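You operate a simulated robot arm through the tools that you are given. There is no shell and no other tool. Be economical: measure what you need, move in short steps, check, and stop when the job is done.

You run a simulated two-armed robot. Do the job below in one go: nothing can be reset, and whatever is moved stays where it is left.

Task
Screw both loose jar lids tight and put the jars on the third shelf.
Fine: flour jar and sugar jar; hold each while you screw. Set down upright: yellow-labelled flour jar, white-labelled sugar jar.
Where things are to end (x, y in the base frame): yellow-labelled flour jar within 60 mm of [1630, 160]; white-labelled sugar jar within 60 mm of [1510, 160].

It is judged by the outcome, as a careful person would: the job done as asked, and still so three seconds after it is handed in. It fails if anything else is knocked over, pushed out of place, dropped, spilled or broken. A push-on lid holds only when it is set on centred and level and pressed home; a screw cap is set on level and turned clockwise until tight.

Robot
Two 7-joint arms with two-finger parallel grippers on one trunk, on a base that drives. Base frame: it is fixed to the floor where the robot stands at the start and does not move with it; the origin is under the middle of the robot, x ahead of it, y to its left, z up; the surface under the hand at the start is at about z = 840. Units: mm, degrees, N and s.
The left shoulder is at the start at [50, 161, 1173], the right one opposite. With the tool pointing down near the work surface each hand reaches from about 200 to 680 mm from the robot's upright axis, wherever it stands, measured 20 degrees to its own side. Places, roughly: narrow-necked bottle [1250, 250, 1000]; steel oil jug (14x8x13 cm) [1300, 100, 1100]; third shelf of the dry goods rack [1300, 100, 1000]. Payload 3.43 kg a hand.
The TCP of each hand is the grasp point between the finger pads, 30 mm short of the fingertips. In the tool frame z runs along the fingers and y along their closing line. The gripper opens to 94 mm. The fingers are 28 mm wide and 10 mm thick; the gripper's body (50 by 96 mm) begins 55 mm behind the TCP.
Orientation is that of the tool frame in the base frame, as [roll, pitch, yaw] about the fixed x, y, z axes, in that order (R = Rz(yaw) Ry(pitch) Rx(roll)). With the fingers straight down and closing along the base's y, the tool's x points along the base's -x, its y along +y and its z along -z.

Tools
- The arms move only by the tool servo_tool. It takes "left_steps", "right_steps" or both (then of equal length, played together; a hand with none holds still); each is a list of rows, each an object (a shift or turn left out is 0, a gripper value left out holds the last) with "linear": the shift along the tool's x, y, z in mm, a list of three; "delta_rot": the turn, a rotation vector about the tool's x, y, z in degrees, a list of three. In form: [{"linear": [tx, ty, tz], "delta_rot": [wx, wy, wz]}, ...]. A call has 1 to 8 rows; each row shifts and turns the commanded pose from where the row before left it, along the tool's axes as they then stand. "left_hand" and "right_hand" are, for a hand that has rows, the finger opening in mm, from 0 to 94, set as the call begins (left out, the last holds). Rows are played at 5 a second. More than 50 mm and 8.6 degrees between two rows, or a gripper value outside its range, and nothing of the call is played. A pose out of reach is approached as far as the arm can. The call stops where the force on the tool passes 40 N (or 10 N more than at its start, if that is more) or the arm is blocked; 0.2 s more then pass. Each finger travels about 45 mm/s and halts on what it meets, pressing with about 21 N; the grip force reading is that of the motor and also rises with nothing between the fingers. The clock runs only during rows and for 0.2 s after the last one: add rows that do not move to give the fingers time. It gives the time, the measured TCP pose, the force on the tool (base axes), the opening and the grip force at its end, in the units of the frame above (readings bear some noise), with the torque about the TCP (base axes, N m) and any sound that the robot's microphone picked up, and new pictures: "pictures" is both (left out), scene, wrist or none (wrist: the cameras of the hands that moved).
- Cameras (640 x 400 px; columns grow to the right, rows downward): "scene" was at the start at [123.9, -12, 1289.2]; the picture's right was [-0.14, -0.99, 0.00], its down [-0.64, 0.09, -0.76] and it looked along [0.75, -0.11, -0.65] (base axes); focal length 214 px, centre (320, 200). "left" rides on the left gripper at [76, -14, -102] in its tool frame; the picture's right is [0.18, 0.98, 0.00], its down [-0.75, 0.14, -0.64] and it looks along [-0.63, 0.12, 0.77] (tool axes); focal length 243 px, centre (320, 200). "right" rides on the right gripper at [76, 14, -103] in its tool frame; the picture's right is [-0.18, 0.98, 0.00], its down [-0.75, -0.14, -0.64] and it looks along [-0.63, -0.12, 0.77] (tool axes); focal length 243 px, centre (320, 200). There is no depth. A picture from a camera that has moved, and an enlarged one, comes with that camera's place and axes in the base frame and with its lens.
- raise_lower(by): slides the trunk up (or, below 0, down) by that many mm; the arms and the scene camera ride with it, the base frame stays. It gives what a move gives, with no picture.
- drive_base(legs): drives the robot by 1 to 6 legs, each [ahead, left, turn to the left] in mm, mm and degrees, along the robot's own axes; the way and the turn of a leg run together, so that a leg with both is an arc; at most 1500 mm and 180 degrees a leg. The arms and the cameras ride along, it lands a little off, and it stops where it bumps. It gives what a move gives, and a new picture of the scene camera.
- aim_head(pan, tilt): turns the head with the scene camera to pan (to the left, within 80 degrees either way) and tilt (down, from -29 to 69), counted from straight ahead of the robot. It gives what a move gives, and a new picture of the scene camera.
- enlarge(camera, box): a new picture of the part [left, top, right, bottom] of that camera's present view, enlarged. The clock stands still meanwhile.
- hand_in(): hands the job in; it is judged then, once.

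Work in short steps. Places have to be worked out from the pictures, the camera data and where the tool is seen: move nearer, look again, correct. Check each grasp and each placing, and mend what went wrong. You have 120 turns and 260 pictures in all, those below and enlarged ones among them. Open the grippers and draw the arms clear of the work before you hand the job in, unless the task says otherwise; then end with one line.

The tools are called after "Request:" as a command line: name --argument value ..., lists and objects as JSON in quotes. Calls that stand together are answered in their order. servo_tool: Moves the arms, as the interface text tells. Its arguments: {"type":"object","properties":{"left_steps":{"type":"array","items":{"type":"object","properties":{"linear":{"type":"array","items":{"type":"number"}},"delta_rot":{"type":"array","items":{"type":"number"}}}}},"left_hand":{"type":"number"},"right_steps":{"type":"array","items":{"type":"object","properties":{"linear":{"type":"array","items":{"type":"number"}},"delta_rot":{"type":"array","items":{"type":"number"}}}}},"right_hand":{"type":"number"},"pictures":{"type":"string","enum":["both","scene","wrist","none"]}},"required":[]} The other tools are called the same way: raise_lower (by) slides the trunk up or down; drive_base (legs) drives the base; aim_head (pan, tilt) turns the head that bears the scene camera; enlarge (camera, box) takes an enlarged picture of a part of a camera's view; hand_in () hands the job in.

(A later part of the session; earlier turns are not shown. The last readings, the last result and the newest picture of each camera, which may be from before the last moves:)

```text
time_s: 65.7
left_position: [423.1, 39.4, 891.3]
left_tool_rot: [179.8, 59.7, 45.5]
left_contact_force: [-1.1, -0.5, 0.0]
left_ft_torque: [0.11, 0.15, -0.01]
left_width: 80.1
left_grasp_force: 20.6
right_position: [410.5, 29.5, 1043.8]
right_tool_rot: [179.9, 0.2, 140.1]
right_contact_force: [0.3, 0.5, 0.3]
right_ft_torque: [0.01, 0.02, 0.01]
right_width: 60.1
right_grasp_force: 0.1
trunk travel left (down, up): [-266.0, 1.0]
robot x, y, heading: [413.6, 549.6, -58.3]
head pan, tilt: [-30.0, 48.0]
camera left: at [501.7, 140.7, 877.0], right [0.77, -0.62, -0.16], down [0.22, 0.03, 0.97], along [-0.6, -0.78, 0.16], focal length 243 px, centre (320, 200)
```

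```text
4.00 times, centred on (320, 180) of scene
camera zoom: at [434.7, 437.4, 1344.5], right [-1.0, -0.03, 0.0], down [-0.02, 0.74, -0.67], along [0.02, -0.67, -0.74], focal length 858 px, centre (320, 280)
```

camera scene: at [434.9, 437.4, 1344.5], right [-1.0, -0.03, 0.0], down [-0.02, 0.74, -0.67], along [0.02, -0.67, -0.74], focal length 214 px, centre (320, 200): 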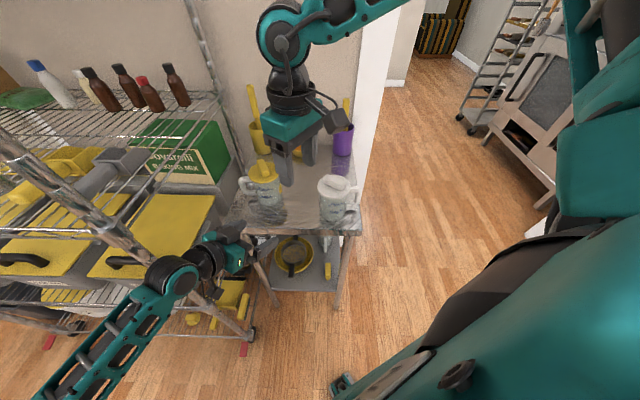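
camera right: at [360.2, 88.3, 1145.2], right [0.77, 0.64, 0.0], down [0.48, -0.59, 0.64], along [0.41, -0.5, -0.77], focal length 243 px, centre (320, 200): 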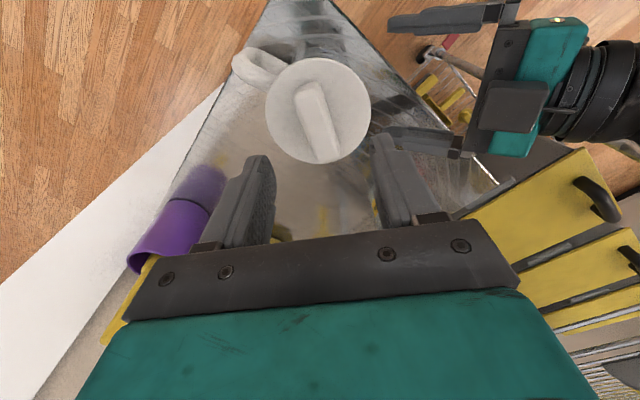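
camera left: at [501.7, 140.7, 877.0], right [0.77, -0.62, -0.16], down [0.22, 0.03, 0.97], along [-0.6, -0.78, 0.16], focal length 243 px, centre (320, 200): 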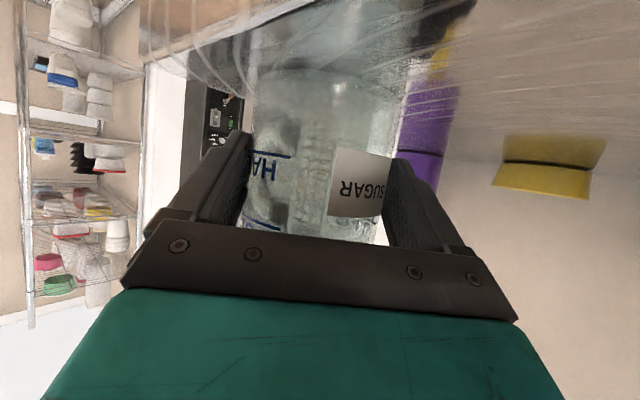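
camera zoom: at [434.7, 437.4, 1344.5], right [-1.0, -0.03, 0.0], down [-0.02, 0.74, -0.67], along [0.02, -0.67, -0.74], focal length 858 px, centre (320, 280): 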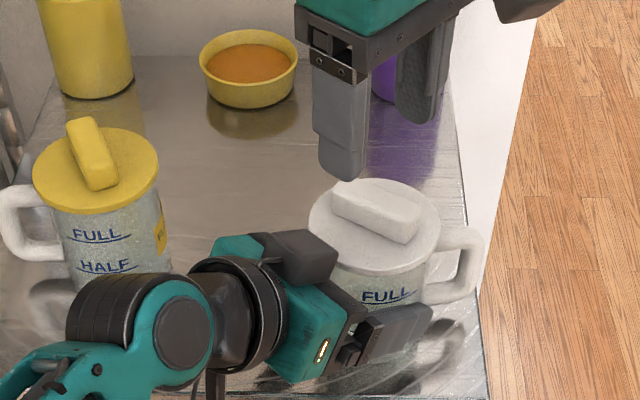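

Set the right opening to 44 to clear the left hand's box, fine-tune alignment, and descend to z ≈ 1000.

Request:
servo_tool --right_steps '[{"linear": [2.2, -2.9, 0], "delta_rot": [0, 0, -3]}, {}, {"linear": [0, 0, 21]}, {"linear": [0, 0, 21]}]' --right_hand 44 --pictures "wrist"

Request:
enlarge --camera "scene" --box '[280, 130, 400, 205]'

```text
time_s: 66.7
left_position: [423.3, 38.8, 891.2]
left_tool_rot: [179.7, 59.5, 45.5]
left_contact_force: [0.1, 0.9, -0.2]
left_ft_torque: [0.12, 0.11, -0.02]
left_width: 79.7
left_grasp_force: 20.6
right_position: [409.4, 29.7, 999.2]
right_tool_rot: [-180.0, 0.2, 143.1]
right_contact_force: [-1.0, 0.5, 0.5]
right_ft_torque: [0.0, 0.0, 0.0]
right_width: 44.1
right_grasp_force: 0.0
trunk travel left (down, up): [-266.0, 1.0]
robot x, y, heading: [409.0, 549.7, -58.2]
head pan, tilt: [-30.0, 48.0]
camera right: at [356.1, 85.3, 1101.9], right [0.74, 0.67, 0.0], down [0.52, -0.57, 0.64], along [0.44, -0.47, -0.77], focal length 243 px, centre (320, 200)
```

right: 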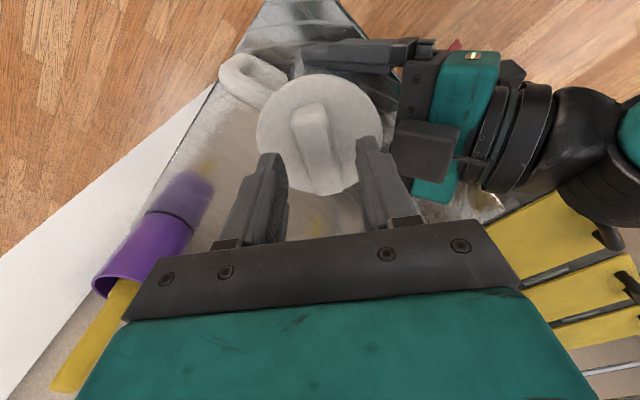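

```text
5.33 times, centred on (340, 168) of scene
camera zoom: at [434.8, 437.4, 1344.5], right [-1.0, -0.03, 0.0], down [-0.02, 0.74, -0.67], along [0.02, -0.67, -0.74], focal length 1144 px, centre (213, 373)
```

zoom: 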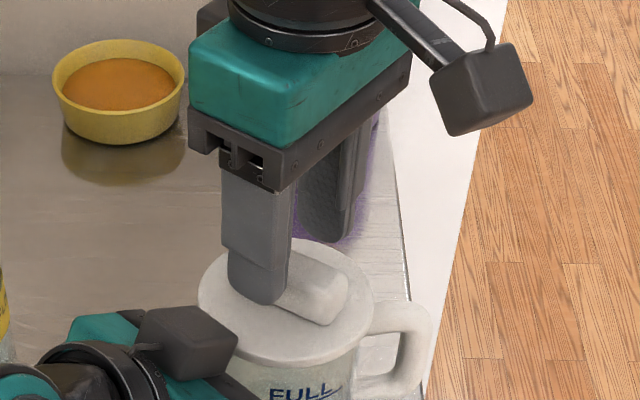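

Fingers straddle the bar; rotate 4° more to match the bar, descend to 977 and close.

Request:
servo_tool --right_steps '[{"delta_rot": [0, 0, -4]}, {"linear": [0, 0, 11]}, {"linear": [0, 0, 11]}]' --pictures "none"

Request:
servo_tool --right_steps '[{}, {}, {}]' --right_hand 10 --pictures "wrist"

Request:
enlarge --camera "scene" --box '[280, 130, 400, 205]'

```text
time_s: 67.5
left_position: [422.8, 38.9, 889.7]
left_tool_rot: [179.8, 59.5, 45.6]
left_contact_force: [-1.4, -2.1, 0.7]
left_ft_torque: [0.19, 0.34, 0.07]
left_width: 79.5
left_grasp_force: 21.1
right_position: [408.3, 30.1, 976.3]
right_tool_rot: [179.9, 0.3, 147.0]
right_contact_force: [-1.5, 2.1, 6.2]
right_ft_torque: [0.04, 0.04, 0.0]
right_width: 43.9
right_grasp_force: 0.0
trunk travel left (down, up): [-266.0, 1.0]
robot x, y, heading: [409.1, 549.2, -58.7]
head pan, tilt: [-30.0, 48.0]
```

```text
time_s: 68.3
left_position: [424.1, 37.9, 891.0]
left_tool_rot: [179.6, 59.6, 45.4]
left_contact_force: [3.7, 5.9, -0.3]
left_ft_torque: [-0.4, 0.41, 0.05]
left_width: 79.6
left_grasp_force: 20.8
right_position: [409.8, 28.4, 976.2]
right_tool_rot: [-179.9, 0.3, 147.0]
right_contact_force: [-4.5, -10.4, 9.4]
right_ft_torque: [-0.26, 0.16, -0.01]
right_width: 20.6
right_grasp_force: 21.1
trunk travel left (down, up): [-266.0, 1.0]
robot x, y, heading: [410.9, 546.4, -58.4]
head pan, tilt: [-30.0, 48.0]
camera right: at [352.1, 81.7, 1079.1], right [0.69, 0.72, 0.0], down [0.55, -0.53, 0.65], along [0.47, -0.45, -0.76], focal length 243 px, centre (320, 200)
```

right: 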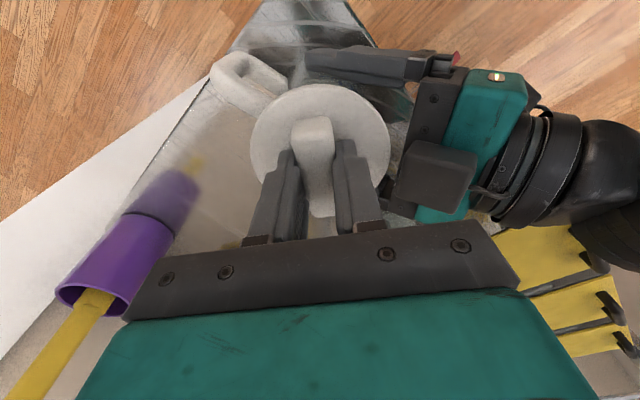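

```text
5.33 times, centred on (340, 168) of scene
camera zoom: at [434.7, 437.8, 1344.6], right [-1.0, -0.03, 0.0], down [-0.02, 0.74, -0.67], along [0.02, -0.67, -0.74], focal length 1144 px, centre (213, 373)
```

zoom: 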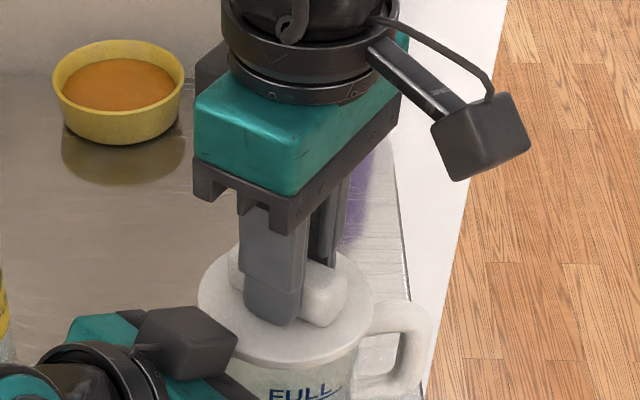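

Bar gripped (20.6 mm) with ~10 N sideways load; shift 2 mm to relax it, then turn clockwise 40°.

Request:
servo_tool --right_steps '[{"linear": [0, -2, -0.5]}, {"delta_rot": [0, 0, 8]}, {"delta_rot": [0, 0, 8]}, {"delta_rot": [0, 0, 8]}, {"delta_rot": [0, 0, 8]}, {"delta_rot": [0, 0, 8]}]' --pictures "wrist"

Request:
enlarge --camera "scene" --box '[240, 130, 400, 230]'

```text
time_s: 69.7
left_position: [421.9, 39.3, 891.7]
left_tool_rot: [179.9, 59.5, 45.4]
left_contact_force: [-10.9, 2.2, 0.1]
left_ft_torque: [0.1, -0.54, -0.18]
left_width: 79.6
left_grasp_force: 20.7
right_position: [406.7, 30.5, 977.1]
right_tool_rot: [179.7, 0.0, 106.8]
right_contact_force: [9.7, -2.2, 1.3]
right_ft_torque: [-0.17, -0.24, 0.03]
right_width: 20.9
right_grasp_force: 20.7
trunk travel left (down, up): [-266.0, 1.0]
robot x, y, heading: [413.8, 550.1, -58.2]
head pan, tilt: [-30.0, 48.0]
camera right: at [398.6, 105.6, 1079.5], right [0.99, 0.11, 0.01], down [0.08, -0.76, 0.64], along [0.07, -0.64, -0.77], focal length 243 px, centre (320, 200)
```

right: 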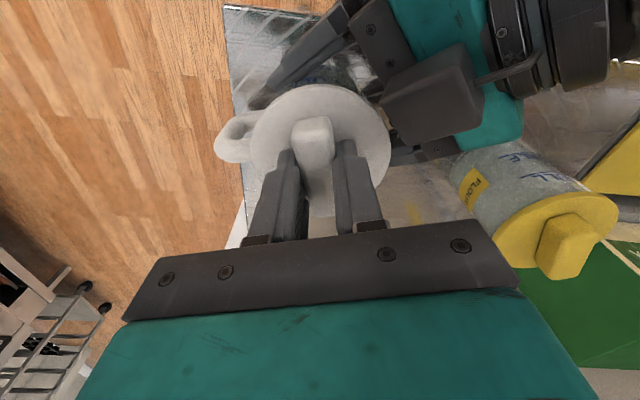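

```text
4.00 times, centred on (320, 180) of scene
camera zoom: at [434.7, 437.4, 1344.4], right [-1.0, -0.03, 0.0], down [-0.02, 0.74, -0.67], along [0.02, -0.67, -0.74], focal length 858 px, centre (320, 280)
```

zoom: 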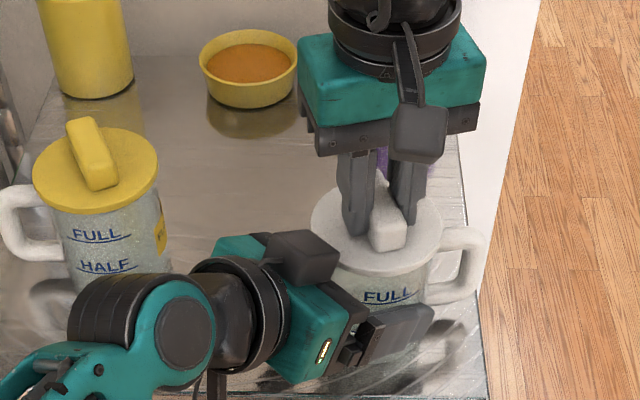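

The lid turns freely while the jar stays put. Shift 2 mm toward +x to relieve the side load and continue clockwise 56°.

Request:
servo_tool --right_steps '[{"linear": [0, 2, 0]}, {"delta_rot": [0, 0, 8]}, {"delta_rot": [0, 0, 8]}, {"delta_rot": [0, 0, 8]}, {"delta_rot": [0, 0, 8]}, {"delta_rot": [0, 0, 8]}, {"delta_rot": [0, 0, 8]}, {"delta_rot": [0, 0, 8]}]' --pictures "wrist"

```text
time_s: 71.5
left_position: [420.9, 38.3, 891.2]
left_tool_rot: [179.8, 59.8, 45.4]
left_contact_force: [-8.8, 9.0, 3.5]
left_ft_torque: [-0.47, -0.27, -0.25]
left_width: 78.4
left_grasp_force: 21.5
right_position: [408.4, 29.3, 978.1]
right_tool_rot: [179.8, -0.1, 50.9]
right_contact_force: [8.2, -9.1, -7.0]
right_ft_torque: [-0.29, -0.55, 0.06]
right_width: 21.1
right_grasp_force: 21.1
trunk travel left (down, up): [-266.0, 1.0]
robot x, y, heading: [411.7, 551.4, -58.4]
head pan, tilt: [-30.0, 48.0]
camera right: at [467.6, 77.7, 1080.7], right [0.65, -0.76, 0.0], down [-0.59, -0.5, 0.64], along [-0.49, -0.42, -0.77], focal length 243 px, centre (320, 200)
```

right: 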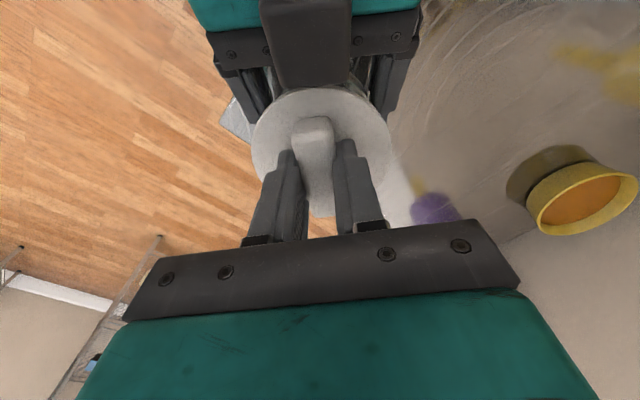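

Downward pull of 7 N shows the threads drawing the lid down. Follow 1.5 mm down, relieve the side load, and keep turning.

Request:
servo_tool --right_steps '[{"linear": [0, 2, 1.2]}, {"delta_rot": [0, 0, 8]}, {"delta_rot": [0, 0, 8]}, {"delta_rot": [0, 0, 8], "linear": [0, 0, 0.3]}, {"delta_rot": [0, 0, 8]}, {"delta_rot": [0, 0, 8], "linear": [0, 0, 0.3]}, {"delta_rot": [0, 0, 8]}]' --pictures "wrist"

```text
time_s: 73.1
left_position: [422.8, 39.5, 890.8]
left_tool_rot: [179.4, 59.6, 45.1]
left_contact_force: [-2.3, 12.2, 4.6]
left_ft_torque: [-0.58, -0.24, -1.11]
left_width: 79.0
left_grasp_force: 20.9
right_position: [410.5, 26.3, 974.8]
right_tool_rot: [179.7, 0.0, 3.1]
right_contact_force: [4.6, -15.0, 5.2]
right_ft_torque: [-0.44, 0.06, 0.91]
right_width: 22.9
right_grasp_force: 21.1
trunk travel left (down, up): [-266.0, 1.0]
robot x, y, heading: [412.2, 550.7, -58.3]
head pan, tilt: [-30.0, 48.0]
camera right: at [487.4, 15.9, 1079.0], right [-0.13, -0.99, 0.0], down [-0.76, 0.1, 0.64], along [-0.63, 0.08, -0.77], focal length 243 px, centre (320, 200)
```

right: 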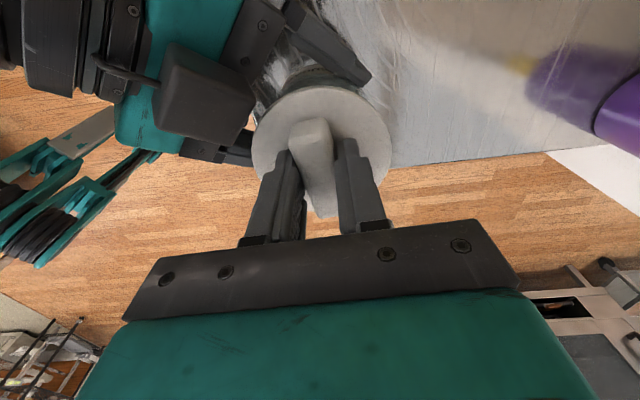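

Torque rose to ~0.9 N·m — the lid is seating. One more 8° to confirm it's tight.

Request:
servo_tool --right_steps '[{"linear": [0, 1.5, 0]}, {"delta_rot": [0, 0, 6]}, {}]' --pictures "wrist"

Request:
enlarge --camera "scene" --box '[240, 130, 400, 230]'

```text
time_s: 73.9
left_position: [423.9, 38.4, 891.5]
left_tool_rot: [179.8, 59.6, 45.4]
left_contact_force: [-3.6, 9.7, 1.9]
left_ft_torque: [-0.34, -0.4, -1.06]
left_width: 78.9
left_grasp_force: 21.2
right_position: [412.4, 26.6, 975.6]
right_tool_rot: [179.9, -0.3, -3.0]
right_contact_force: [6.2, -11.0, 3.5]
right_ft_torque: [-0.38, -0.1, 0.81]
right_width: 26.4
right_grasp_force: 20.8
trunk travel left (down, up): [-266.0, 1.0]
robot x, y, heading: [409.1, 551.5, -58.4]
head pan, tilt: [-30.0, 48.0]
camera right: at [487.0, 7.1, 1079.0], right [-0.23, -0.97, 0.0], down [-0.75, 0.18, 0.64], along [-0.62, 0.15, -0.77], focal length 243 px, centre (320, 200)
```

right: 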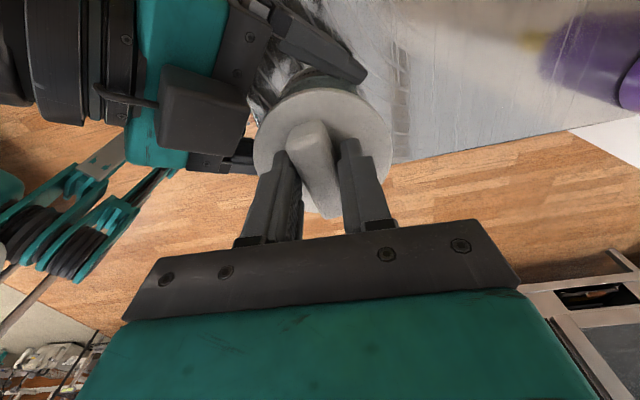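

```text
4.00 times, centred on (320, 180) of scene
camera zoom: at [435.1, 437.9, 1344.5], right [-1.0, -0.03, 0.0], down [-0.02, 0.74, -0.67], along [0.02, -0.67, -0.74], focal length 858 px, centre (320, 280)
```

zoom: 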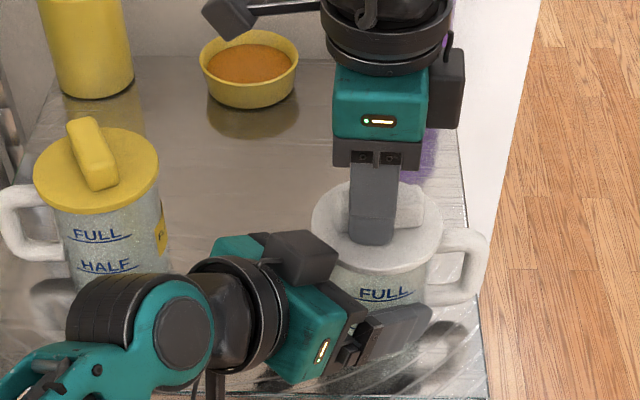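

The bar now slips in the fingers at ~0.9 N·m: the sugar lid is tight. Release with the right hand and raise it clear.

Request:
servo_tool --right_steps '[{}, {}, {"linear": [0, 0, -25]}, {"linear": [0, 0, -40]}, {"linear": [0, 0, -40]}]' --right_hand 60 --pictures "none"

Request:
enlarge --camera "scene" --box '[240, 130, 400, 230]'

```text
time_s: 75.1
left_position: [424.1, 39.1, 890.3]
left_tool_rot: [179.6, 59.6, 45.5]
left_contact_force: [1.7, 1.4, 0.9]
left_ft_torque: [0.01, 0.06, -0.03]
left_width: 78.7
left_grasp_force: 20.7
right_position: [411.8, 28.2, 1080.1]
right_tool_rot: [179.9, -0.1, -2.9]
right_contact_force: [-0.1, 0.1, -0.4]
right_ft_torque: [-0.03, 0.0, -0.02]
right_width: 59.9
right_grasp_force: 0.0
trunk travel left (down, up): [-266.0, 1.0]
robot x, y, heading: [408.3, 549.7, -58.6]
head pan, tilt: [-30.0, 48.0]
```

```text
4.00 times, centred on (320, 180) of scene
camera zoom: at [434.9, 437.9, 1344.5], right [-1.0, -0.03, 0.0], down [-0.02, 0.74, -0.67], along [0.02, -0.67, -0.74], focal length 858 px, centre (320, 280)
```

zoom: 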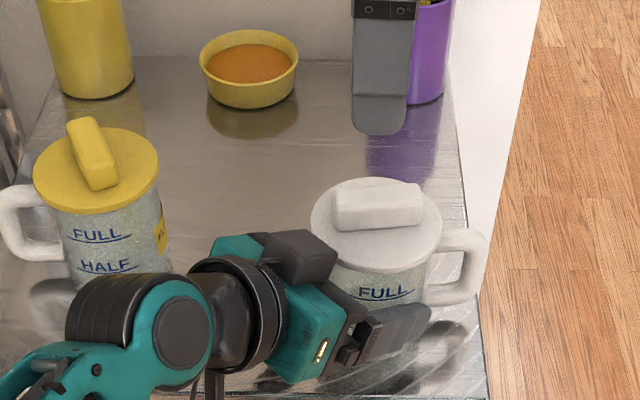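

Now unwind and retract the right hand toward the robot (two calls), lifting the jar in the second.

Request:
servo_tool --right_steps '[{"linear": [-7.9, -11.6, 0], "delta_rot": [0, 0, -7.8]}, {"linear": [-6.2, -12.5, 0], "delta_rot": [0, 0, -7.8]}, {"linear": [-4.5, -13.3, 0], "delta_rot": [0, 0, -7.8]}, {"linear": [-2.6, -13.8, 0], "delta_rot": [0, 0, -7.8]}, {"linear": [-0.7, -14, 0], "delta_rot": [0, 0, -7.8]}, {"linear": [1.2, -14, 0], "delta_rot": [0, 0, -7.8]}, {"linear": [3, -13.7, 0], "delta_rot": [0, 0, -7.8]}, {"linear": [4.9, -13.1, 0], "delta_rot": [0, 0, -7.8]}]' --pictures "none"

Request:
servo_tool --right_steps '[{"linear": [6.6, -12.3, 0], "delta_rot": [0, 0, -7.8]}, {"linear": [8.2, -11.3, 0], "delta_rot": [0, 0, -7.8]}, {"linear": [9.7, -10.1, 0], "delta_rot": [0, 0, -7.8]}, {"linear": [11, -8.7, 0], "delta_rot": [0, 0, -7.8]}, {"linear": [12, -7.1, 0], "delta_rot": [0, 0, -7.8]}, {"linear": [12.9, -5.4, 0], "delta_rot": [0, 0, -7.8]}, {"linear": [13.5, -3.6, 0], "delta_rot": [0, 0, -7.8]}, {"linear": [13.9, -1.8, 0], "delta_rot": [0, 0, -7.8]}]' --left_steps '[{"linear": [-8.6, 0, -5.06]}, {"linear": [-8.6, 0, -5.06]}, {"linear": [-8.6, 0, -5.06]}, {"linear": [-8.6, 0, -5.06]}, {"linear": [-8.6, 0, -5.06]}, {"linear": [-8.6, 0, -5.06]}, {"linear": [-8.6, 0, -5.06]}, {"linear": [-8.6, 0, -5.06]}]' --pictures "scene"

Request:
enlarge --camera "scene" --box '[240, 130, 400, 230]'

```text
time_s: 76.9
left_position: [424.0, 38.7, 890.8]
left_tool_rot: [179.8, 59.6, 45.5]
left_contact_force: [-0.3, 0.5, 0.8]
left_ft_torque: [-0.06, 0.15, 0.04]
left_width: 78.6
left_grasp_force: 20.9
right_position: [351.2, 124.0, 1081.0]
right_tool_rot: [179.8, -0.1, 59.5]
right_contact_force: [-0.3, 1.1, -0.2]
right_ft_torque: [-0.01, 0.02, 0.0]
right_width: 59.7
right_grasp_force: 0.0
trunk travel left (down, up): [-266.0, 1.0]
robot x, y, heading: [412.9, 548.7, -58.5]
head pan, tilt: [-30.0, 48.0]
```

```text
time_s: 78.7
left_position: [424.0, 41.3, 970.5]
left_tool_rot: [179.8, 59.6, 45.5]
left_contact_force: [0.4, -0.6, -4.0]
left_ft_torque: [0.05, -0.13, -0.02]
left_width: 78.9
left_grasp_force: 21.3
right_position: [307.0, 177.7, 1086.0]
right_tool_rot: [179.7, 0.0, 122.2]
right_contact_force: [0.1, -0.1, 0.4]
right_ft_torque: [0.0, 0.02, -0.01]
right_width: 60.0
right_grasp_force: 0.1
right hand out of reach, approached as far as the arm can: row 5, 6, 7, 8
trunk travel left (down, up): [-266.0, 1.0]
robot x, y, heading: [412.0, 547.4, -58.5]
head pan, tilt: [-30.0, 48.0]
camera scene: at [434.6, 437.1, 1344.4], right [-1.0, -0.03, 0.0], down [-0.02, 0.74, -0.67], along [0.02, -0.67, -0.74], focal length 214 px, centre (320, 200)
```

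scene: 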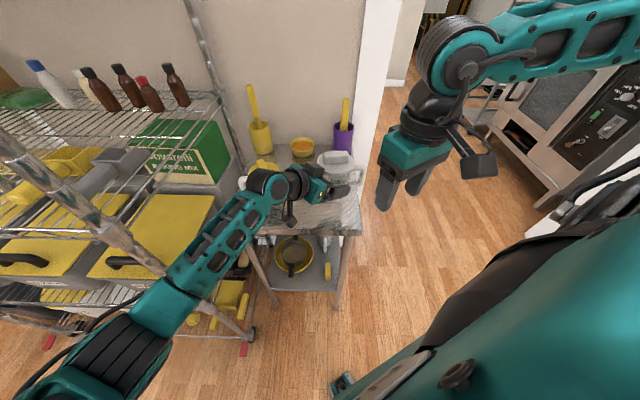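

```text
4.00 times, centred on (320, 180) of scene
camera zoom: at [434.6, 437.1, 1344.4], right [-1.0, -0.03, 0.0], down [-0.02, 0.74, -0.67], along [0.02, -0.67, -0.74], focal length 858 px, centre (320, 280)
```

zoom: 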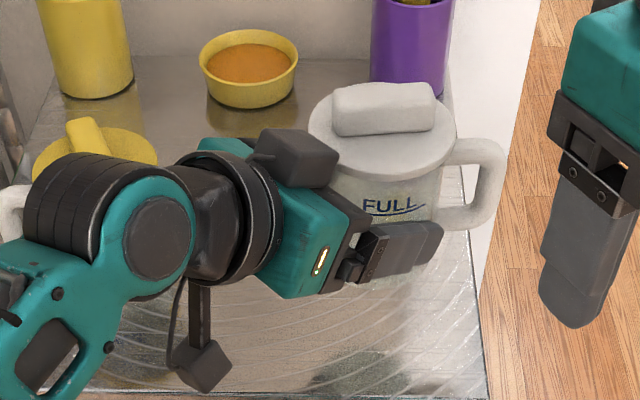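

Jar is held (≈4 N). Raise it further to grasp height ~1090, then back the base away in +y.

Request:
servo_tool --left_steps '[{"linear": [-17.3, 0, -10.1]}, {"linear": [-17.3, 0, -10.1]}, {"linear": [-17.3, 0, -10.1]}, {"linear": [-17.3, 0, -10.1]}, {"linear": [-17.3, 0, -10.1]}, {"linear": [-17.3, 0, -10.1]}]' --pictures "none"

Request:
drive_base --legs '[[-315, 193, 0]]'

```text
time_s: 80.1
left_position: [423.1, 41.2, 1091.7]
left_tool_rot: [179.7, 59.6, 45.5]
left_contact_force: [-0.5, -0.1, -3.2]
left_ft_torque: [0.04, -0.08, 0.02]
left_width: 78.8
left_grasp_force: 21.4
right_position: [305.5, 177.0, 1087.5]
right_tool_rot: [179.8, 0.0, 121.8]
right_contact_force: [-0.2, 0.1, 0.1]
right_ft_torque: [-0.01, 0.03, 0.01]
right_width: 60.0
right_grasp_force: 0.0
trunk travel left (down, up): [-266.0, 1.0]
robot x, y, heading: [409.4, 552.9, -58.2]
head pan, tilt: [-30.0, 48.0]
```

```text
time_s: 82.4
left_position: [421.4, 411.2, 1091.4]
left_tool_rot: [179.8, 59.6, 45.8]
left_contact_force: [-0.4, 0.8, -3.8]
left_ft_torque: [0.04, -0.09, -0.03]
left_width: 78.7
left_grasp_force: 21.0
right_position: [304.1, 546.2, 1088.3]
right_tool_rot: [179.8, 0.1, 121.9]
right_contact_force: [-0.1, -0.3, -0.2]
right_ft_torque: [-0.04, 0.02, -0.02]
right_width: 60.0
right_grasp_force: 0.0
trunk travel left (down, up): [-266.0, 1.0]
robot x, y, heading: [405.2, 919.8, -58.1]
head pan, tilt: [-30.0, 48.0]
camera scene: at [431.6, 806.6, 1344.5], right [-1.0, -0.03, 0.0], down [-0.02, 0.74, -0.67], along [0.02, -0.67, -0.74], focal length 214 px, centre (320, 200)
```

scene: 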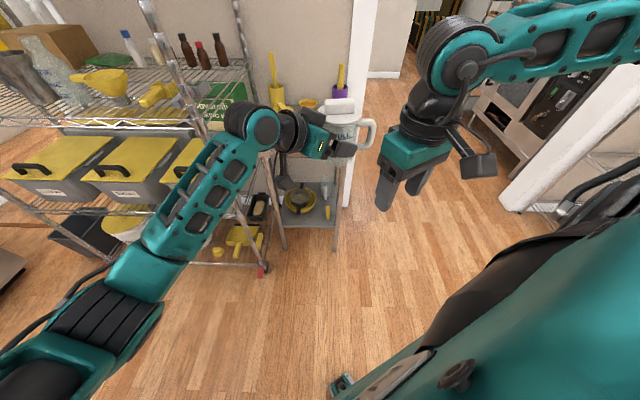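

Clear. Drive along the aisle in +x (about 1105 mm) and look at the rack shelf.

Request:
drive_base --legs '[[580, 940, 0]]'

Request:
aim_head --pan -30 --tilt 25

```text
time_s: 90.8
left_position: [1506.3, 397.1, 1091.2]
left_tool_rot: [179.8, 59.5, 46.0]
left_contact_force: [-0.2, 0.2, -2.7]
left_ft_torque: [0.04, -0.08, 0.01]
left_width: 78.5
left_grasp_force: 21.2
right_position: [1388.5, 531.8, 1087.1]
right_tool_rot: [179.8, 0.1, 122.2]
right_contact_force: [0.3, -0.7, -0.7]
right_ft_torque: [-0.02, -0.03, -0.02]
right_width: 59.9
right_grasp_force: 0.1
trunk travel left (down, up): [-266.0, 1.0]
robot x, y, heading: [1490.3, 901.3, -57.9]
head pan, tilt: [-30.0, 48.0]
camera scene: at [1515.8, 792.1, 1344.4], right [-1.0, -0.04, 0.0], down [-0.03, 0.74, -0.67], along [0.02, -0.67, -0.74], focal length 214 px, centre (320, 200)
```

scene: 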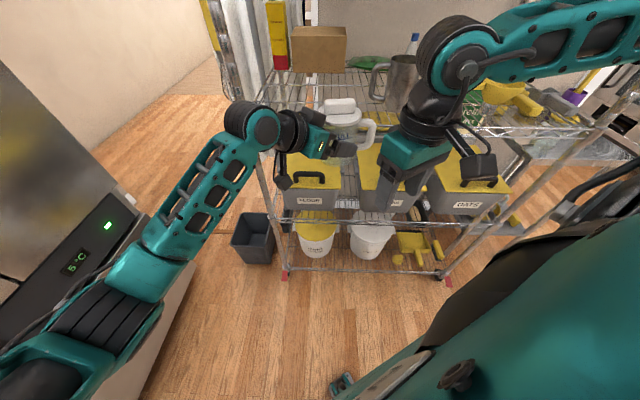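

```text
time_s: 91.7
left_position: [1505.9, 397.7, 1091.5]
left_tool_rot: [179.8, 59.5, 45.9]
left_contact_force: [-0.1, -0.8, -3.2]
left_ft_torque: [0.06, -0.06, 0.0]
left_width: 78.9
left_grasp_force: 20.9
right_position: [1388.6, 530.2, 1087.0]
right_tool_rot: [179.7, 0.0, 122.3]
right_contact_force: [-0.1, 1.2, -0.6]
right_ft_torque: [-0.01, -0.03, 0.0]
right_width: 60.1
right_grasp_force: 0.1
trunk travel left (down, up): [-266.0, 1.0]
robot x, y, heading: [1493.2, 904.8, -57.7]
head pan, tilt: [-30.0, 25.0]
camera scene: at [1516.2, 778.7, 1379.1], right [-1.0, -0.04, 0.0], down [-0.02, 0.42, -0.91], along [0.03, -0.91, -0.42], focal length 214 px, centre (320, 200)
```

scene: 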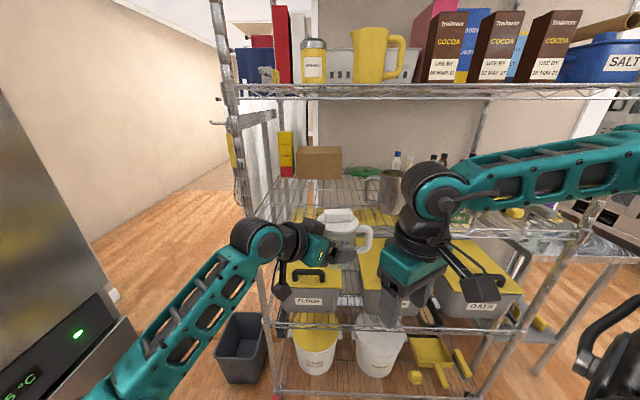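

The shelf is in view. Zoom in to measure its height, edge and items around the target.

Request:
enlarge --camera "scene" --box '[230, 130, 430, 255]'

Request:
enlarge --camera "left" --box '[0, 0, 640, 400]'

Request:
enlarge --camera "scene" --box '[400, 130, 600, 255]'

```text
3.20 times, centred on (330, 192) of scene
camera zoom: at [1516.2, 778.7, 1379.1], right [-1.0, -0.04, 0.0], down [-0.02, 0.42, -0.91], along [0.03, -0.91, -0.42], focal length 686 px, centre (288, 224)
```

zoom: 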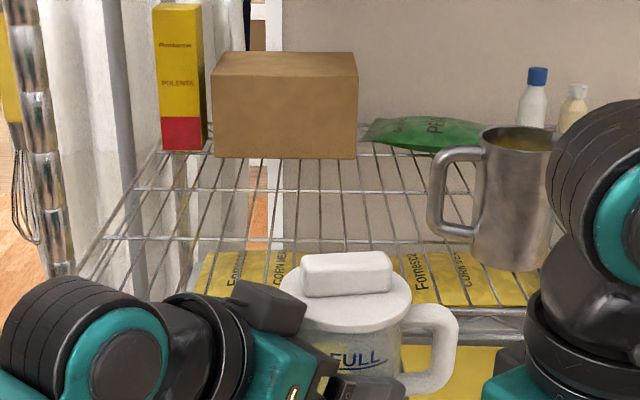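

```text
1.00 times, centred on (320, 200) of left (not enlarged: the box is as wide or as high as the picture)
camera zoom: at [1584.9, 499.6, 1077.5], right [0.77, -0.61, -0.16], down [0.22, 0.03, 0.98], along [-0.59, -0.79, 0.16], focal length 243 px, centre (320, 200)
```

zoom: 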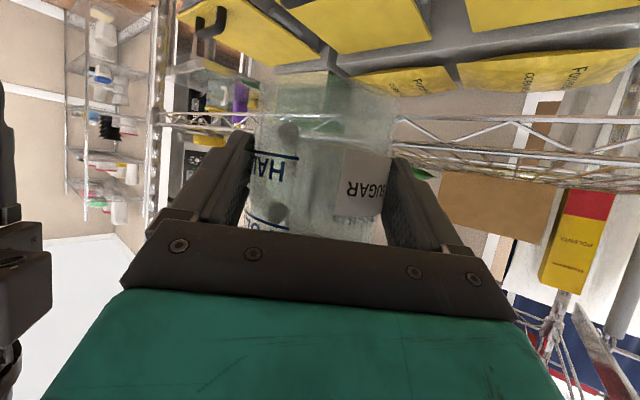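

```text
3.20 times, centred on (500, 192) of scene
camera zoom: at [1516.2, 778.7, 1379.1], right [-1.0, -0.04, 0.0], down [-0.02, 0.42, -0.91], along [0.03, -0.91, -0.42], focal length 686 px, centre (-256, 224)
```

zoom: 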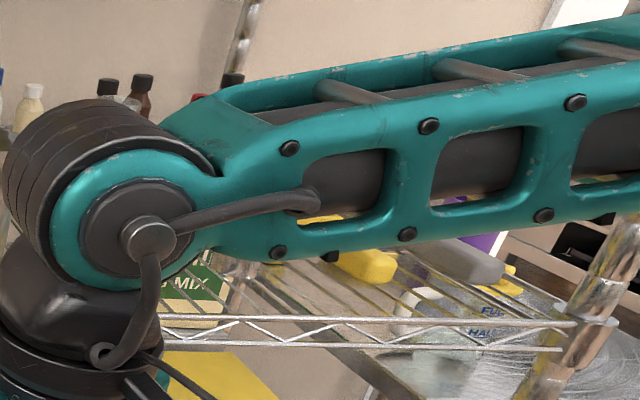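

I zoom the left wrist view on the shelf edge to fix the shelf height.

Request:
enlarge --camera "left" --box '[380, 60, 640, 222]'

```text
2.46 times, centred on (510, 141) of left
camera zoom: at [1584.9, 499.6, 1077.5], right [0.77, -0.61, -0.16], down [0.22, 0.03, 0.98], along [-0.59, -0.79, 0.16], focal length 597 px, centre (-148, 345)
```

zoom: 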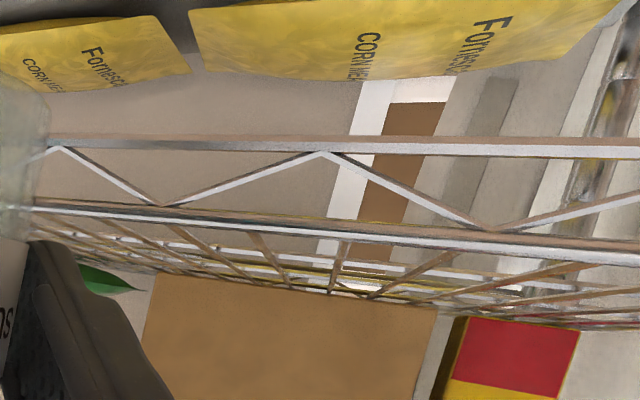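

Shelf top ≈ z 1045, edge at y ≈ 251; the steel jug spans x≈1270–1394, so x 1520 is free. Raise the jar 45 mm (bottom ≈ 1085), then drive in partway.

Request:
servo_tool --left_steps '[{"linear": [-13, 0, -7.6]}, {"linear": [-13, 0, -7.6]}, {"linear": [-13, 0, -7.6]}]' --right_steps '[{"linear": [0, 0, -20]}, {"linear": [0, 0, -20]}, {"linear": [0, 0, -20]}]' --pictures "none"

Request:
drive_base --legs '[[150, -73, 0]]'

Request:
enlarge --camera "scene" --box '[230, 130, 430, 255]'

```text
time_s: 92.5
left_position: [1507.8, 396.8, 1136.0]
left_tool_rot: [180.0, 59.6, 46.0]
left_contact_force: [1.1, -0.4, -3.6]
left_ft_torque: [0.05, -0.09, 0.02]
left_width: 78.8
left_grasp_force: 20.7
right_position: [1390.1, 531.2, 1145.7]
right_tool_rot: [179.8, 0.0, 122.3]
right_contact_force: [0.2, -0.6, 0.3]
right_ft_torque: [0.01, 0.01, -0.02]
right_width: 60.1
right_grasp_force: 0.0
trunk travel left (down, up): [-266.0, 1.0]
robot x, y, heading: [1493.6, 902.6, -57.8]
head pan, tilt: [-30.0, 25.0]
```

```text
time_s: 93.9
left_position: [1524.7, 230.2, 1135.7]
left_tool_rot: [179.9, 59.6, 45.6]
left_contact_force: [-0.8, -1.0, -4.6]
left_ft_torque: [0.05, -0.06, 0.02]
left_width: 78.7
left_grasp_force: 21.0
right_position: [1405.4, 365.2, 1144.8]
right_tool_rot: [179.8, 0.0, 122.0]
right_contact_force: [0.4, -0.6, 0.3]
right_ft_torque: [0.01, 0.0, 0.05]
right_width: 60.4
right_grasp_force: 0.0
trunk travel left (down, up): [-266.0, 1.0]
robot x, y, heading: [1510.5, 743.6, -58.0]
head pan, tilt: [-30.0, 25.0]
camera scene: at [1533.7, 612.9, 1379.1], right [-1.0, -0.03, 0.0], down [-0.01, 0.42, -0.91], along [0.03, -0.91, -0.42], focal length 214 px, centre (320, 200)
```

scene: 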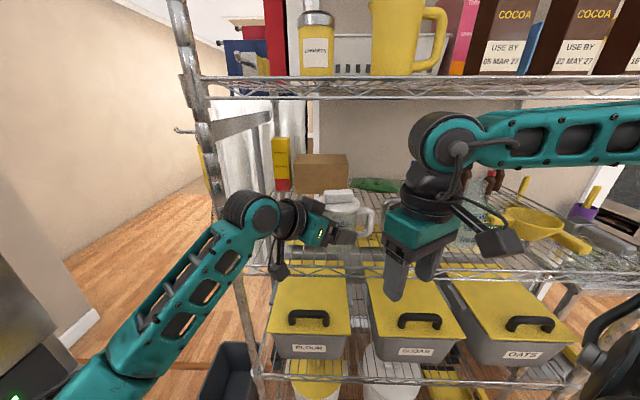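

```text
3.20 times, centred on (330, 192) of scene
camera zoom: at [1533.7, 612.9, 1379.1], right [-1.0, -0.03, 0.0], down [-0.01, 0.42, -0.91], along [0.03, -0.91, -0.42], focal length 686 px, centre (288, 224)
```

zoom: 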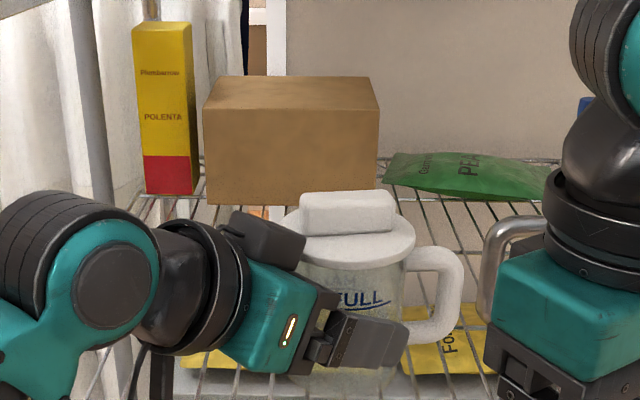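

Clear all round. Drive the remaining ~56 mm in.

Request:
drive_base --legs '[[51, -24, 0]]'

Request:
enlarge --camera "left" --box '[0, 0, 640, 400]'

```text
time_s: 94.9
left_position: [1529.9, 173.7, 1135.6]
left_tool_rot: [179.9, 59.5, 45.6]
left_contact_force: [0.8, -0.2, -3.6]
left_ft_torque: [0.08, -0.07, -0.04]
left_width: 78.6
left_grasp_force: 21.5
right_position: [1413.6, 308.9, 1144.9]
right_tool_rot: [179.8, -0.1, 121.9]
right_contact_force: [-0.1, -0.4, -0.1]
right_ft_torque: [0.0, -0.01, -0.03]
right_width: 60.0
right_grasp_force: 0.0
trunk travel left (down, up): [-266.0, 1.0]
robot x, y, heading: [1516.0, 685.7, -58.2]
head pan, tilt: [-30.0, 25.0]
camera scene: at [1541.2, 555.7, 1379.0], right [-1.0, -0.03, 0.0], down [-0.01, 0.42, -0.91], along [0.03, -0.91, -0.42], focal length 214 px, centre (320, 200)
```

scene: 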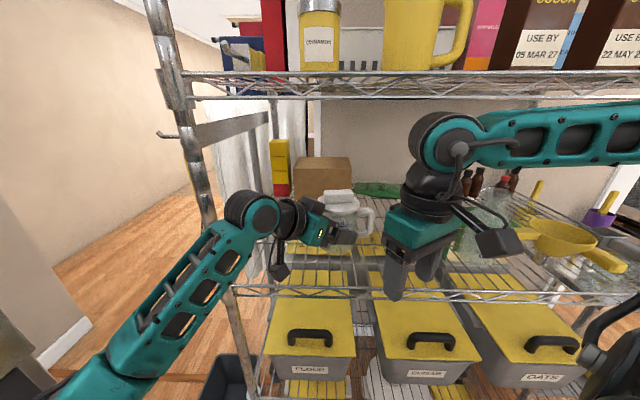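

```text
1.00 times, centred on (320, 200) of left (not enlarged: the box is as wide or as high as the picture)
camera zoom: at [1609.0, 276.0, 1121.5], right [0.77, -0.62, -0.16], down [0.22, 0.02, 0.98], along [-0.6, -0.79, 0.15], focal length 243 px, centre (320, 200)
```

zoom: 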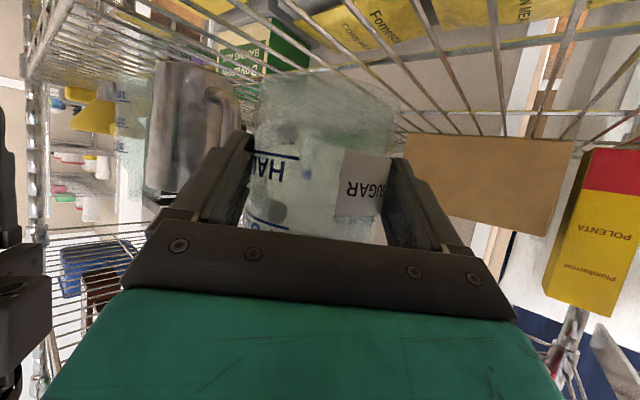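

Above target. Lower toward the shelf and watch for contact.

Request:
servo_tool --left_steps '[{"linear": [7.3, 0, 4.3]}, {"linear": [7.3, 0, 4.3]}, {"linear": [7.3, 0, 4.3]}, {"linear": [6, 0, 3.5]}]' --pictures "none"

Request:
enlarge --camera "scene" --box '[250, 165, 410, 265]'

```text
time_s: 95.9
left_position: [1531.3, 174.8, 1102.5]
left_tool_rot: [179.8, 59.6, 45.6]
left_contact_force: [0.8, 0.1, -4.6]
left_ft_torque: [0.04, -0.12, 0.0]
left_width: 78.7
left_grasp_force: 21.3
right_position: [1413.1, 310.4, 1144.2]
right_tool_rot: [179.7, -0.1, 122.0]
right_contact_force: [0.9, 0.1, 0.4]
right_ft_torque: [0.0, 0.01, 0.02]
right_width: 59.9
right_grasp_force: 0.0
trunk travel left (down, up): [-266.0, 1.0]
robot x, y, heading: [1516.5, 684.3, -58.1]
head pan, tilt: [-30.0, 25.0]
```

```text
4.00 times, centred on (330, 215) of scene
camera zoom: at [1541.1, 556.8, 1379.2], right [-1.0, -0.03, 0.0], down [-0.01, 0.42, -0.91], along [0.03, -0.91, -0.42], focal length 858 px, centre (280, 140)
```

zoom: 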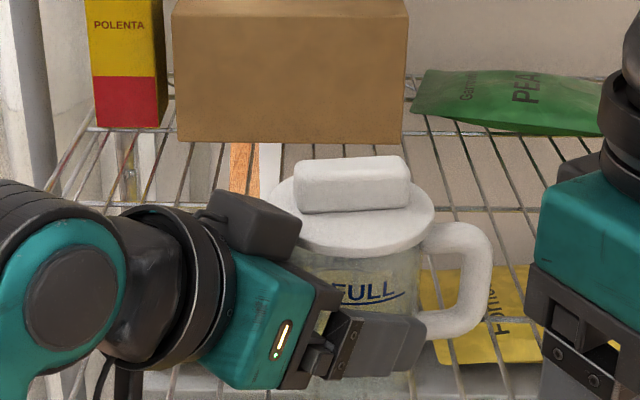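

Still hanging free. Continue down in 2 mm steps until contact.

Request:
servo_tool --left_steps '[{"linear": [1.7, 0, 1]}, {"linear": [1.7, 0, 1]}, {"linear": [1.7, 0, 1]}, {"linear": [1.7, 0, 1]}]' --pictures "none"

```text
time_s: 96.9
left_position: [1530.9, 173.8, 1100.6]
left_tool_rot: [179.5, 60.1, 45.3]
left_contact_force: [3.0, -4.6, 18.5]
left_ft_torque: [0.16, 0.47, 0.01]
left_width: 79.0
left_grasp_force: 21.2
right_position: [1414.3, 311.0, 1146.4]
right_tool_rot: [179.8, 0.1, 122.0]
right_contact_force: [0.0, -0.3, 0.1]
right_ft_torque: [-0.01, -0.02, -0.02]
right_width: 60.0
right_grasp_force: 0.0
trunk travel left (down, up): [-266.0, 1.0]
robot x, y, heading: [1521.3, 681.4, -58.4]
head pan, tilt: [-30.0, 25.0]
```

Contact (18 N). Open the fingers and let it settle.

Request:
servo_tool --left_steps '[{}, {}, {}]' --left_hand 94 --pictures "none"

Request:
enlarge --camera "scene" --box '[250, 165, 410, 265]'

Request:
enlarge --camera "left" --box '[160, 0, 480, 200]'

```text
time_s: 97.7
left_position: [1530.2, 175.3, 1095.8]
left_tool_rot: [179.7, 59.5, 45.5]
left_contact_force: [-0.6, 0.2, 0.3]
left_ft_torque: [-0.02, -0.02, 0.01]
left_width: 94.0
left_grasp_force: 0.0
right_position: [1412.5, 310.3, 1145.0]
right_tool_rot: [179.8, 0.0, 122.1]
right_contact_force: [0.1, -0.6, 0.3]
right_ft_torque: [-0.03, -0.03, -0.01]
right_width: 60.0
right_grasp_force: 0.0
trunk travel left (down, up): [-266.0, 1.0]
robot x, y, heading: [1516.8, 682.0, -58.4]
head pan, tilt: [-30.0, 25.0]
```

```text
4.00 times, centred on (330, 215) of scene
camera zoom: at [1541.1, 557.2, 1379.2], right [-1.0, -0.03, 0.0], down [-0.01, 0.42, -0.91], along [0.03, -0.91, -0.42], focal length 858 px, centre (280, 140)
```

zoom: 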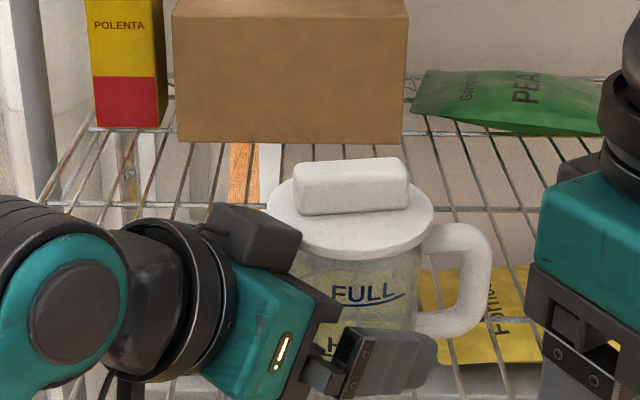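

```text
2.00 times, centred on (320, 100) of left
camera zoom: at [1609.0, 276.5, 1081.6], right [0.77, -0.62, -0.16], down [0.22, 0.03, 0.98], along [-0.6, -0.78, 0.16], focal length 485 px, centre (320, 400)
```

zoom: 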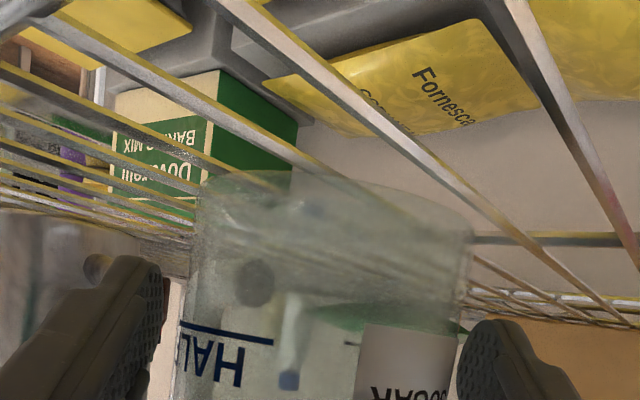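

Sugar jar stands upright on the shelf. Retract the left hand along the diagonal, then back the base off.

Request:
servo_tool --left_steps '[{"linear": [9, 0, -15.4]}, {"linear": [9, 0, -15.4]}, {"linear": [9, 0, -15.4]}, {"linear": [9, 0, -15.4]}, {"linear": [9, 0, -15.4]}]' --pictures "none"

Request:
drive_base --legs '[[-195, 122, 0]]'

Request:
enlarge --camera "scene" --box '[250, 120, 450, 245]'

```text
time_s: 98.9
left_position: [1593.7, 239.8, 1097.1]
left_tool_rot: [179.7, 59.6, 45.7]
left_contact_force: [-0.2, 0.7, 0.1]
left_ft_torque: [0.04, -0.01, 0.0]
left_width: 93.9
left_grasp_force: 0.0
right_position: [1413.2, 311.0, 1146.2]
right_tool_rot: [179.7, 0.1, 122.0]
right_contact_force: [-0.1, 0.4, 0.4]
right_ft_torque: [-0.01, 0.0, -0.02]
right_width: 59.9
right_grasp_force: 0.1
trunk travel left (down, up): [-266.0, 1.0]
robot x, y, heading: [1515.0, 685.3, -58.3]
head pan, tilt: [-30.0, 25.0]
```

```text
time_s: 100.6
left_position: [1592.1, 472.0, 1096.4]
left_tool_rot: [179.7, 59.6, 45.7]
left_contact_force: [0.3, 0.3, -0.9]
left_ft_torque: [0.04, 0.0, 0.03]
left_width: 93.9
left_grasp_force: 0.1
right_position: [1412.1, 541.1, 1146.0]
right_tool_rot: [179.8, 0.1, 122.1]
right_contact_force: [0.3, -0.8, 0.1]
right_ft_torque: [0.0, -0.03, 0.01]
right_width: 59.8
right_grasp_force: 0.0
trunk travel left (down, up): [-266.0, 1.0]
robot x, y, heading: [1513.1, 917.4, -58.4]
head pan, tilt: [-30.0, 25.0]
camera scene: at [1539.1, 789.9, 1379.3], right [-1.0, -0.03, 0.0], down [-0.01, 0.42, -0.91], along [0.03, -0.91, -0.42], focal length 214 px, centre (320, 200)
```

scene: 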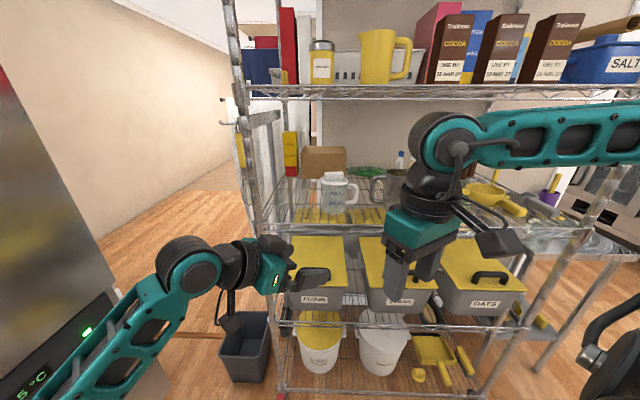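

```text
3.20 times, centred on (350, 182) of scene
camera zoom: at [1539.1, 789.9, 1379.3], right [-1.0, -0.03, 0.0], down [-0.01, 0.42, -0.91], along [0.03, -0.91, -0.42], focal length 686 px, centre (224, 256)
```

zoom: 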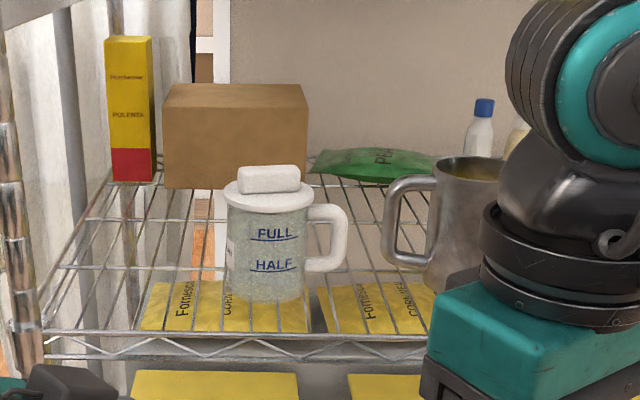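

Sugar is placed well. For flour (handle toward +x), I'll repeat the same arm geometry rotated 90°: approach from the table's front with heading ≈ +32°. Drive back along the aisle and turn.

Request:
drive_base --legs '[[-760, -1235, 0], [-80, -130, 0], [0, 0, 90]]'

```text
time_s: 117.1
left_position: [335.5, 991.6, 1097.2]
left_tool_rot: [179.8, 59.7, 140.7]
left_contact_force: [0.4, 0.2, -0.3]
left_ft_torque: [-0.01, 0.01, -0.02]
left_width: 93.8
left_grasp_force: 0.2
right_position: [281.2, 807.1, 1144.5]
right_tool_rot: [179.8, 0.0, -143.1]
right_contact_force: [-0.7, -0.7, 0.1]
right_ft_torque: [-0.02, -0.04, 0.0]
right_width: 60.0
right_grasp_force: 0.1
trunk travel left (down, up): [-266.0, 1.0]
robot x, y, heading: [-100.6, 879.0, 37.2]
head pan, tilt: [-30.0, 25.0]
camera scene: at [23.7, 912.3, 1379.2], right [0.12, -0.99, 0.0], down [-0.42, -0.05, -0.91], along [0.9, 0.11, -0.42], focal length 214 px, centre (320, 200)
```

scene: 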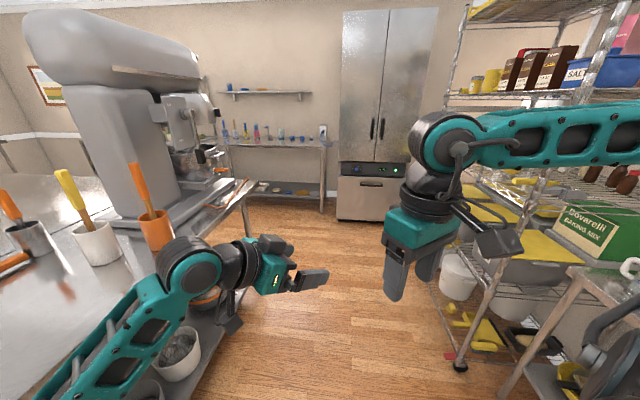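

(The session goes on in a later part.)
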